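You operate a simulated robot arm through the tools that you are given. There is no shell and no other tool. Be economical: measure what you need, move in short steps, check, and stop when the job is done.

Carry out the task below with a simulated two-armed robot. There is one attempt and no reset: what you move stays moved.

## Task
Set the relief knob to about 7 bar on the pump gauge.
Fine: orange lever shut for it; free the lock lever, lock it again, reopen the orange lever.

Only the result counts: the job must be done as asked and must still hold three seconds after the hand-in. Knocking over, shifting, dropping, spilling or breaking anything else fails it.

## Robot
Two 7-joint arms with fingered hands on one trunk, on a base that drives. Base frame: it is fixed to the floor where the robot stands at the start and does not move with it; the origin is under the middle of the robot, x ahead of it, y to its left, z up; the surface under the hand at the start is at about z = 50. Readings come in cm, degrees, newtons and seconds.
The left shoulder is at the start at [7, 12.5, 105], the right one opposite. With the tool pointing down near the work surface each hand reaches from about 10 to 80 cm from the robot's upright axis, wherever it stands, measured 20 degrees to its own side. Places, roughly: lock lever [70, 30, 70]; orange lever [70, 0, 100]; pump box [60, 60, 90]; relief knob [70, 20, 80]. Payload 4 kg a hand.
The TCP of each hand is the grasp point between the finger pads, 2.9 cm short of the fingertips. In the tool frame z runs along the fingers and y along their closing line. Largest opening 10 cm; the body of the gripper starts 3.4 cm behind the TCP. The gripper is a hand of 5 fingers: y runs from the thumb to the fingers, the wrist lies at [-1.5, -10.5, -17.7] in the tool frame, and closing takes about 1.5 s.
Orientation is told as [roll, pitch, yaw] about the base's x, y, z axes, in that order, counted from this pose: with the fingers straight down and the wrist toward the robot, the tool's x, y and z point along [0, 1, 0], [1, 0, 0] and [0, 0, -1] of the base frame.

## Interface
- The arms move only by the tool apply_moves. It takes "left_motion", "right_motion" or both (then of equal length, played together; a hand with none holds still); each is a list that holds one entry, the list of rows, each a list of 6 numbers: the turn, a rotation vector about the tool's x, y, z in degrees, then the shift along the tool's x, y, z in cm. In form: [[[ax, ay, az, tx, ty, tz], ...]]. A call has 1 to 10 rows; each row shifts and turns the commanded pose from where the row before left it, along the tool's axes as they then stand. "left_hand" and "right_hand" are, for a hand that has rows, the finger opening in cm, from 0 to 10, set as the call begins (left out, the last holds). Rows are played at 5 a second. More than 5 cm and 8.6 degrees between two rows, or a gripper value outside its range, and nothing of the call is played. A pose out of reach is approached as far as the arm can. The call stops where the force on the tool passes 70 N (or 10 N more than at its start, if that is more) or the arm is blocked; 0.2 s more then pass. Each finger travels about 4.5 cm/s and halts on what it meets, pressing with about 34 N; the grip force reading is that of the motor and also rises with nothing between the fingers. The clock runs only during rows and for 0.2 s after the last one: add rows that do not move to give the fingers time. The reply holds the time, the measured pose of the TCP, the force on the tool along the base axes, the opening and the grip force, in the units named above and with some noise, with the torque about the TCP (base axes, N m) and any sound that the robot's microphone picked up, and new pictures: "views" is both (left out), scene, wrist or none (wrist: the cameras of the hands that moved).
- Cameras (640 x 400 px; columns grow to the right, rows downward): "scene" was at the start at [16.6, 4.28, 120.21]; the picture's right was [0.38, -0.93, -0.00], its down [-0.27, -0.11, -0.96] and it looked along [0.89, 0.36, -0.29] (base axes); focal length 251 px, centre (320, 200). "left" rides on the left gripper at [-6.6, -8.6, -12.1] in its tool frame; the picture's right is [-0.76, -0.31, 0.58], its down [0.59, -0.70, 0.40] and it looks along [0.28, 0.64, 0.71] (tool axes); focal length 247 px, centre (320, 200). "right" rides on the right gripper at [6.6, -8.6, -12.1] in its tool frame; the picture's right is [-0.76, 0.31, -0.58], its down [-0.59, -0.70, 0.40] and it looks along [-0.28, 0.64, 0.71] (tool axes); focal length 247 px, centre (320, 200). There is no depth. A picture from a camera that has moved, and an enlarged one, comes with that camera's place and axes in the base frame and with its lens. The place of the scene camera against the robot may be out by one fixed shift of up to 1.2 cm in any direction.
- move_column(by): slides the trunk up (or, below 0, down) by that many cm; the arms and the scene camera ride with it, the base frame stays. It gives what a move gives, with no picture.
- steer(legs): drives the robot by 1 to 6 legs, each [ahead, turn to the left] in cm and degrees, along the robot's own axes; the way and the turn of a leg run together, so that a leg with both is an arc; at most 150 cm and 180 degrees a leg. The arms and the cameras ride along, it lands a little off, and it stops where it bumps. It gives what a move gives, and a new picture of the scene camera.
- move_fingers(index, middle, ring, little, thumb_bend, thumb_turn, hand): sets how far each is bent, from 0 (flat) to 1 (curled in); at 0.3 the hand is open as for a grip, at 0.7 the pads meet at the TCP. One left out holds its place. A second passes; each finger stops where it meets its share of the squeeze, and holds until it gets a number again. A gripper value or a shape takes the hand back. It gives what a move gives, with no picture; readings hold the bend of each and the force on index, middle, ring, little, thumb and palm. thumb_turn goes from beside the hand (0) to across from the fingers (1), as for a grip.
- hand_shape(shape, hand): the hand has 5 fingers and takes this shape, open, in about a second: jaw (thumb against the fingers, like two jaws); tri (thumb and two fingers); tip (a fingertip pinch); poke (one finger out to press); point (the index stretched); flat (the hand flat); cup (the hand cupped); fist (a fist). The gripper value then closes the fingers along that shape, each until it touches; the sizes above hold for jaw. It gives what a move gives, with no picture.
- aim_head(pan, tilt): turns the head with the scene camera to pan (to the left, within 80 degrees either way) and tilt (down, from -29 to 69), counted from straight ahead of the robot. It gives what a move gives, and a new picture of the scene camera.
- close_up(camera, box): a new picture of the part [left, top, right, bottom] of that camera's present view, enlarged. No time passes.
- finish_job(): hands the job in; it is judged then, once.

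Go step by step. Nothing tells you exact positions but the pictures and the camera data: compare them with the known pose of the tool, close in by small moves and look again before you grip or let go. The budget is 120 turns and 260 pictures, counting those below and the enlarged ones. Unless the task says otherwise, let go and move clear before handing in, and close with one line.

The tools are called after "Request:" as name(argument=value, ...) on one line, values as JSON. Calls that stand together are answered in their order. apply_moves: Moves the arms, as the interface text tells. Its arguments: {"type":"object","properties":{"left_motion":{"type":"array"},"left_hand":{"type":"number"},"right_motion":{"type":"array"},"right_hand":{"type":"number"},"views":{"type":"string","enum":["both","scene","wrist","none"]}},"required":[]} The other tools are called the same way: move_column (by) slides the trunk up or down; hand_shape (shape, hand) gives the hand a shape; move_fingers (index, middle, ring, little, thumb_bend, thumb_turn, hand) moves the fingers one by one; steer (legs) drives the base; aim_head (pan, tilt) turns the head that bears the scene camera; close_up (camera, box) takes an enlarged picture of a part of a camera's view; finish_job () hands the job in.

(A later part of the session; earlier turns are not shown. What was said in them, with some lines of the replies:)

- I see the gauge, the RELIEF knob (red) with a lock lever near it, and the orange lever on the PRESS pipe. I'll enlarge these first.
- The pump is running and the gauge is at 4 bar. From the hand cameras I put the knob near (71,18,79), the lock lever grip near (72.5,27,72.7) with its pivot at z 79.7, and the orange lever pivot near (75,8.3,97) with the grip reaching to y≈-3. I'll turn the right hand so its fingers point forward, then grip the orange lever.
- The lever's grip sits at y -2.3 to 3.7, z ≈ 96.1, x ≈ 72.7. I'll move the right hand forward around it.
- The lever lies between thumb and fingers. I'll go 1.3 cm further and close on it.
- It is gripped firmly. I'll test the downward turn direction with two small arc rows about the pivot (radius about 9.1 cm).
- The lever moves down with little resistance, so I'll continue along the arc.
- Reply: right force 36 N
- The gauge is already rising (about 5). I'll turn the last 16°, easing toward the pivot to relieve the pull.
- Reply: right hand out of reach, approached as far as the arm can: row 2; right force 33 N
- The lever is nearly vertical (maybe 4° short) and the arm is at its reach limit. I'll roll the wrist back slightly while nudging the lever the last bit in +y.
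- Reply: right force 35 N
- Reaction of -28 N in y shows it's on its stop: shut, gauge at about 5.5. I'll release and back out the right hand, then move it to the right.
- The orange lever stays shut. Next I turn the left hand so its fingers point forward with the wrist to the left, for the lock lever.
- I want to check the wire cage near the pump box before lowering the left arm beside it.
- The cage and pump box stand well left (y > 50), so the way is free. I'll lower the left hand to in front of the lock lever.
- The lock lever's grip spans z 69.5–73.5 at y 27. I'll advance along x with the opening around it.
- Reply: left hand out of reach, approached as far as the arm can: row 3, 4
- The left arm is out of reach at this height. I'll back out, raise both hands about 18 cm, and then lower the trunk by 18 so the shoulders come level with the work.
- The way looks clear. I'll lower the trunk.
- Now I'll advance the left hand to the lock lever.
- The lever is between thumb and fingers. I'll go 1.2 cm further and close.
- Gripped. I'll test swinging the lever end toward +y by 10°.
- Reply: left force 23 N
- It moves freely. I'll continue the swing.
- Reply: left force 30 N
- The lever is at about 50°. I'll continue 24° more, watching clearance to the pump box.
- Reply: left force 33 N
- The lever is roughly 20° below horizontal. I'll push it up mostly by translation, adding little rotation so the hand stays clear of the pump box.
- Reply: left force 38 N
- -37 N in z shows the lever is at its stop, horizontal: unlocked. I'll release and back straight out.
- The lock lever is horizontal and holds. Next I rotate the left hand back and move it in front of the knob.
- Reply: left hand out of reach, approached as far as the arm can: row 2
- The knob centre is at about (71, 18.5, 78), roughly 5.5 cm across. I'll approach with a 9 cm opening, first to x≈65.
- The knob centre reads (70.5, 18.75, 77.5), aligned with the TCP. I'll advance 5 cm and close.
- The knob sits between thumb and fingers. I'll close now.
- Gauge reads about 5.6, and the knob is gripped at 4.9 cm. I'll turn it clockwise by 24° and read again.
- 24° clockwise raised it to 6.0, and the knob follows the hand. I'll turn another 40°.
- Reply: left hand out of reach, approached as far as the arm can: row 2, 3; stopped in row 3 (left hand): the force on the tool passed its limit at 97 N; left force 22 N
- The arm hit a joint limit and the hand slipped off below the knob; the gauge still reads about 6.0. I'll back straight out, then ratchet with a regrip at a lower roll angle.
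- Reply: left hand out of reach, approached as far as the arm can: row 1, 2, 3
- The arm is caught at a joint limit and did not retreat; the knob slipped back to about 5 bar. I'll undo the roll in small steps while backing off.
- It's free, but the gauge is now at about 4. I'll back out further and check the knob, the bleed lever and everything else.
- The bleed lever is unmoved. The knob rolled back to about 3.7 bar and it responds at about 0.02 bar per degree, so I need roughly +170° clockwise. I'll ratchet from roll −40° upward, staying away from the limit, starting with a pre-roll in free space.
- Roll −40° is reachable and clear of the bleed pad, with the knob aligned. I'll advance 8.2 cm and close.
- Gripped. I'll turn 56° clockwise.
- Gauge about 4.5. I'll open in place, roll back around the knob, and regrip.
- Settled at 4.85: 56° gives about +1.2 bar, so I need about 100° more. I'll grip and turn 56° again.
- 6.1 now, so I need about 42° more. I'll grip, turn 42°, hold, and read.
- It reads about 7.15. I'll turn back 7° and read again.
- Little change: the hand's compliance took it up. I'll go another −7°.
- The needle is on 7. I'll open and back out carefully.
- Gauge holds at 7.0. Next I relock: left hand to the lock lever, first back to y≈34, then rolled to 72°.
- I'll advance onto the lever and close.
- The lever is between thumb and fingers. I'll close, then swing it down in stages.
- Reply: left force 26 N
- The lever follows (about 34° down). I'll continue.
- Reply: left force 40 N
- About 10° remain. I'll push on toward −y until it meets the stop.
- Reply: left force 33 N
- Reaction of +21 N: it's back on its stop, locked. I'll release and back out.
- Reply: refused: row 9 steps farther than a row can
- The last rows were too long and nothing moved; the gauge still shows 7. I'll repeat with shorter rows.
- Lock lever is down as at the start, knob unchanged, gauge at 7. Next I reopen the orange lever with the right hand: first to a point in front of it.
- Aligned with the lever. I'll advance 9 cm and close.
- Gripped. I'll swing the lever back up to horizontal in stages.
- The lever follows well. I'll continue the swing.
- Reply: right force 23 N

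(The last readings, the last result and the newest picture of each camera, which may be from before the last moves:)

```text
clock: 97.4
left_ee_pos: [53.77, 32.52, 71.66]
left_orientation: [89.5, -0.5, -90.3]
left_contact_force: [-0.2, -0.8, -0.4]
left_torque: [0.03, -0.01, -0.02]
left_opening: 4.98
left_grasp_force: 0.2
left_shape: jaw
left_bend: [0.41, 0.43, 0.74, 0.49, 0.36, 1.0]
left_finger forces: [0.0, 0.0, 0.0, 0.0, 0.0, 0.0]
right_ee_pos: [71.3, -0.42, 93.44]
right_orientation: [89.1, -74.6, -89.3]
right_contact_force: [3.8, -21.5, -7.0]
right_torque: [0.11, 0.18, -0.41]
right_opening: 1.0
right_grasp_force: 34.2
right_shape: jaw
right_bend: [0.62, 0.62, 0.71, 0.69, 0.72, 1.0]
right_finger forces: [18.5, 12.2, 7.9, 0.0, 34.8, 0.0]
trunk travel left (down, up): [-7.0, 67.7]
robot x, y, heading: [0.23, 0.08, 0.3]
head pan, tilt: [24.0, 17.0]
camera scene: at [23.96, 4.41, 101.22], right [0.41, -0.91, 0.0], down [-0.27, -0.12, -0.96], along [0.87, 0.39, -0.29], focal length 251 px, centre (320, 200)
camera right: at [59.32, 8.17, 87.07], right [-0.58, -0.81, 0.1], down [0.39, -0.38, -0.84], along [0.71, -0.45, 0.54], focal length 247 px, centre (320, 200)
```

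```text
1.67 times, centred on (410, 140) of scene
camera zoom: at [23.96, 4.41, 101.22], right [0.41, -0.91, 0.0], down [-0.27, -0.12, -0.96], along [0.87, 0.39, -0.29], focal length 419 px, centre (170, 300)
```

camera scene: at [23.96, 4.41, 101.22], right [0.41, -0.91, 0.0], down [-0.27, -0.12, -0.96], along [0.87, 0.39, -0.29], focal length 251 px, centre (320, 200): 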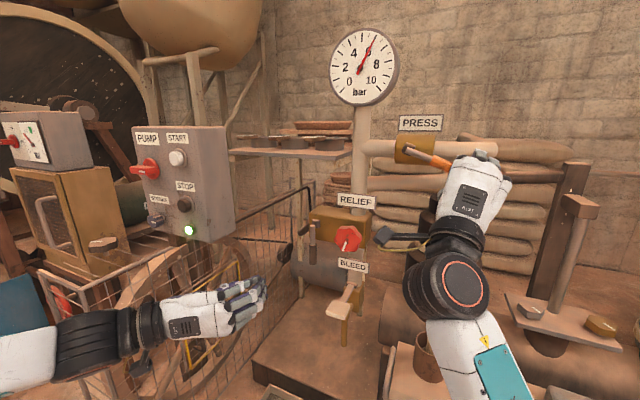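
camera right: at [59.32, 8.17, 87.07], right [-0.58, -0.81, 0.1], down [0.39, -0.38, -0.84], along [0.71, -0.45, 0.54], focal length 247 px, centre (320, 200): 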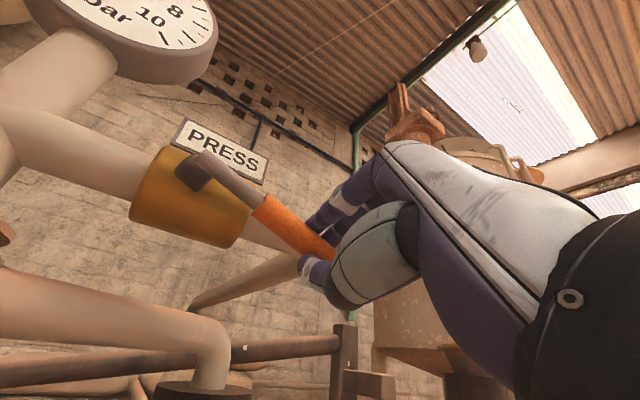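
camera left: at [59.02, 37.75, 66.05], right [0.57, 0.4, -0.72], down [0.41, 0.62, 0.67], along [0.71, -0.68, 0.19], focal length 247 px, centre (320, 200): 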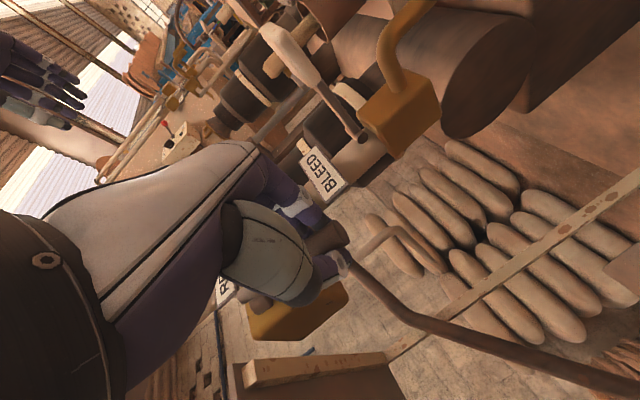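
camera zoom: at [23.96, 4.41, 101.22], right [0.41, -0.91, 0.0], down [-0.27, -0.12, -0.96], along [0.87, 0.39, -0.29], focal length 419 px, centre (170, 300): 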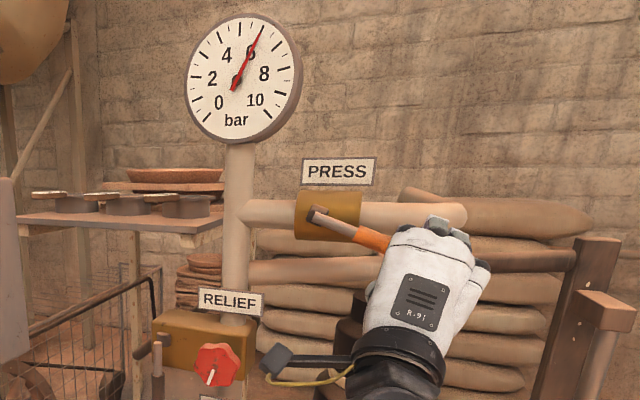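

About 18° remain. I'll finish the swing up to the stop.

Request:
apply_moves(right_motion=[[[0, 0, -7.2, -0.2, 1.2, 0], [0, 0, -7.2, -0.05, 1.2, 0], [0, 0, 0, 0, 0.6, 0], [0, 0, 0, 0, 0.4, 0], [0, 0, 0, 0, 0, 0]]])

Request:
close_up(camera="scene", box=[320, 20, 500, 260])

```text
clock: 98.6
left_ee_pos: [53.72, 32.38, 71.59]
left_orientation: [89.3, -0.6, -90.3]
left_contact_force: [-0.1, 0.2, -0.1]
left_torque: [0.01, 0.01, 0.03]
left_opening: 5.0
left_grasp_force: 0.1
left_shape: jaw
left_bend: [0.41, 0.43, 0.74, 0.49, 0.36, 1.0]
left_finger forces: [0.1, 0.0, 0.0, 0.1, 0.1, 0.0]
right_ee_pos: [71.41, -1.02, 96.57]
right_orientation: [66.5, -89.0, -66.4]
right_contact_force: [1.4, -13.1, -13.6]
right_torque: [0.02, 0.39, -0.32]
right_opening: 1.02
right_grasp_force: 33.6
right_shape: jaw
right_bend: [0.64, 0.63, 0.72, 0.69, 0.64, 1.0]
right_finger forces: [13.8, 9.0, 5.1, 0.0, 39.9, 0.1]
trunk travel left (down, up): [-7.0, 67.7]
robot x, y, heading: [0.29, -0.39, 0.2]
head pan, tilt: [24.0, 17.0]
camera scene: at [23.91, 4.43, 101.19], right [0.41, -0.91, 0.0], down [-0.27, -0.12, -0.96], along [0.87, 0.39, -0.29], focal length 251 px, centre (320, 200)
camera right: at [59.26, 5.68, 88.28], right [-0.57, -0.76, 0.3], down [0.39, -0.58, -0.71], along [0.72, -0.29, 0.63], focal length 247 px, centre (320, 200)
```

scene: 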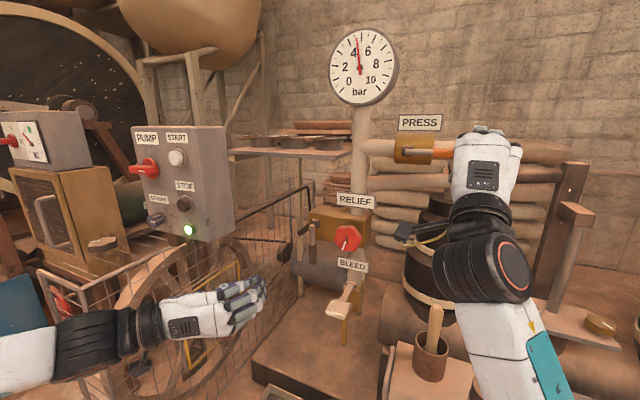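
right: 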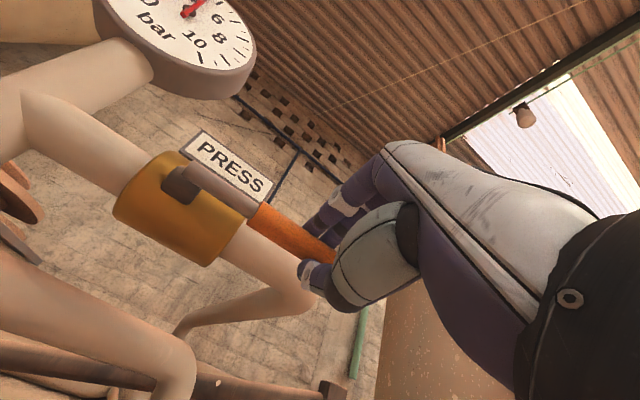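

```text
1.67 times, centred on (410, 140) of scene
camera zoom: at [23.91, 4.43, 101.19], right [0.41, -0.91, 0.0], down [-0.27, -0.12, -0.96], along [0.87, 0.39, -0.29], focal length 419 px, centre (170, 300)
```

zoom: 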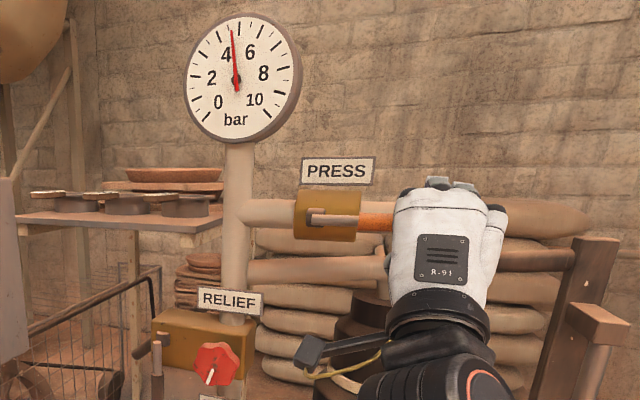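

The lever is horizontal along the pipe again with a light stop force, and the gauge is falling as expected. I'll release and back out.

Request:
apply_moves(right_motion=[[[0, 0, 0, 0, 0.1, 0], [0, 0, 0, 0, 0, 0], [0, 0, 0, 0, 0, 0], [0, 0, 0, 0, 0, 0], [0, 0, 0, 0, 0, 0], [0, 0, 0, 0, 0, -3], [0, 0, 0, 0, 0, -4], [0, 0, 0, 0, 0, -4], [0, 0, 0, 0, 0, -4], [0, 0, 0, -3, 0, 0]]], right_hand=7, views="none")

Request:
apply_moves(right_motion=[[[0, 0, 0, -4, 0, 0], [0, 0, 0, -4, 0, 0], [0, 0, 0, -4, 0, 0], [0, 0, 0, 0, 0, 0], [0, 0, 0, 0, 0, 0]]], views="scene")

Request:
close_up(camera="scene", box=[320, 20, 500, 230])

Request:
close_up(camera="scene", box=[250, 180, 480, 400])

```text
clock: 100.8
left_ee_pos: [53.68, 32.6, 71.64]
left_orientation: [89.5, -0.6, -90.4]
left_contact_force: [-0.1, -0.1, 0.3]
left_torque: [-0.01, 0.0, 0.0]
left_opening: 5.01
left_grasp_force: 0.1
left_shape: jaw
left_bend: [0.41, 0.43, 0.74, 0.49, 0.36, 1.0]
left_finger forces: [0.0, 0.1, 0.1, 0.0, 0.1, 0.0]
right_ee_pos: [56.06, -3.75, 96.76]
right_orientation: [85.2, -89.4, -85.1]
right_contact_force: [-0.6, 0.1, 0.5]
right_torque: [0.01, 0.02, -0.03]
right_opening: 6.97
right_grasp_force: 0.0
right_shape: jaw
right_bend: [0.41, 0.36, 0.26, 0.41, 0.3, 0.99]
right_finger forces: [0.0, 0.0, 0.1, 0.0, 0.0, 0.1]
trunk travel left (down, up): [-7.0, 67.7]
robot x, y, heading: [0.15, 0.14, 0.0]
head pan, tilt: [24.0, 17.0]
```

```text
clock: 102.0
left_ee_pos: [53.72, 32.44, 71.65]
left_orientation: [89.4, -0.6, -90.4]
left_contact_force: [0.8, -0.3, -0.1]
left_torque: [0.02, 0.01, 0.02]
left_opening: 5.0
left_grasp_force: 0.0
left_shape: jaw
left_bend: [0.41, 0.43, 0.74, 0.49, 0.36, 1.0]
left_finger forces: [0.2, 0.0, 0.1, 0.0, 0.0, 0.0]
right_ee_pos: [57.01, -15.56, 96.75]
right_orientation: [91.9, -89.2, -91.8]
right_contact_force: [0.3, 0.0, -0.7]
right_torque: [-0.01, 0.0, 0.0]
right_opening: 6.98
right_grasp_force: 0.2
right_shape: jaw
right_bend: [0.41, 0.36, 0.26, 0.41, 0.3, 0.99]
right_finger forces: [0.0, 0.0, 0.0, 0.0, 0.0, 0.0]
right hand out of reach, approached as far as the arm can: row 2, 3
trunk travel left (down, up): [-7.0, 67.7]
robot x, y, heading: [0.11, -0.13, 0.5]
head pan, tilt: [24.0, 17.0]
camera scene: at [23.84, 4.59, 101.24], right [0.41, -0.91, 0.0], down [-0.27, -0.12, -0.96], along [0.87, 0.39, -0.29], focal length 251 px, centre (320, 200)
```

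scene: 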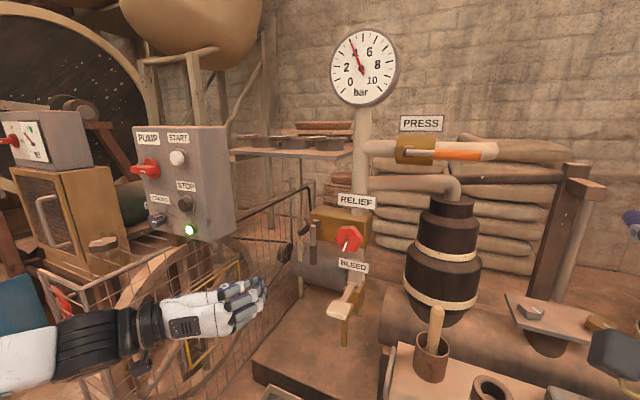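

```text
1.90 times, centred on (410, 125) of scene
camera zoom: at [23.84, 4.59, 101.24], right [0.41, -0.91, 0.0], down [-0.27, -0.12, -0.96], along [0.87, 0.39, -0.29], focal length 479 px, centre (149, 343)
```

zoom: 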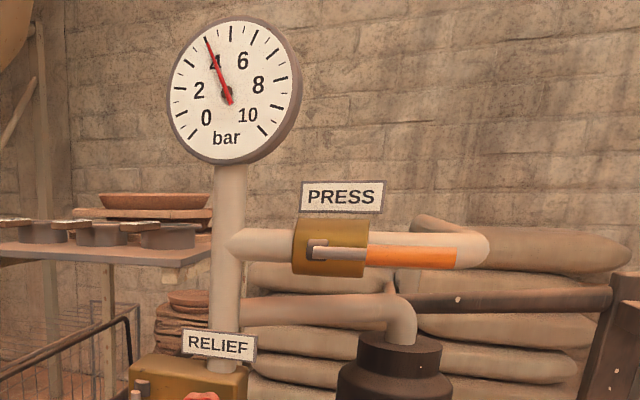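

```text
1.82 times, centred on (365, 290) of scene
camera zoom: at [23.84, 4.59, 101.24], right [0.41, -0.91, 0.0], down [-0.27, -0.12, -0.96], along [0.87, 0.39, -0.29], focal length 457 px, centre (238, 36)
```

zoom: 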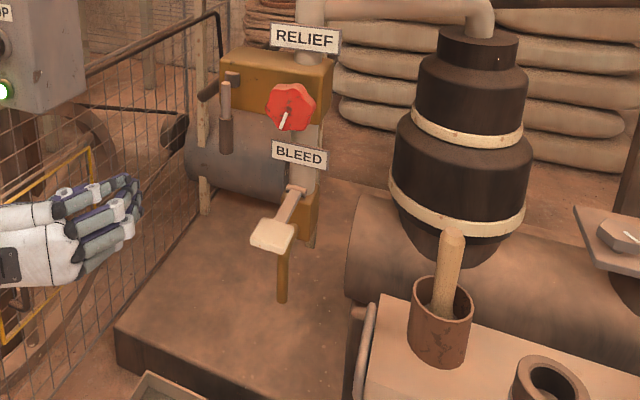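

The gauge is back at about 4 with the orange lever open, as at the start. The lock lever is down, the knob is set, both hands are clear, and nothing else looks disturbed, so I'm handing in.

Request:
finish_job()

```text
The job is handed in.
```

The relief knob is set to about 7 bar, read on the pump gauge with the orange lever shut. The lock lever is locked again, the orange lever is open, and the gauge is back at about 4 bar, its starting reading.
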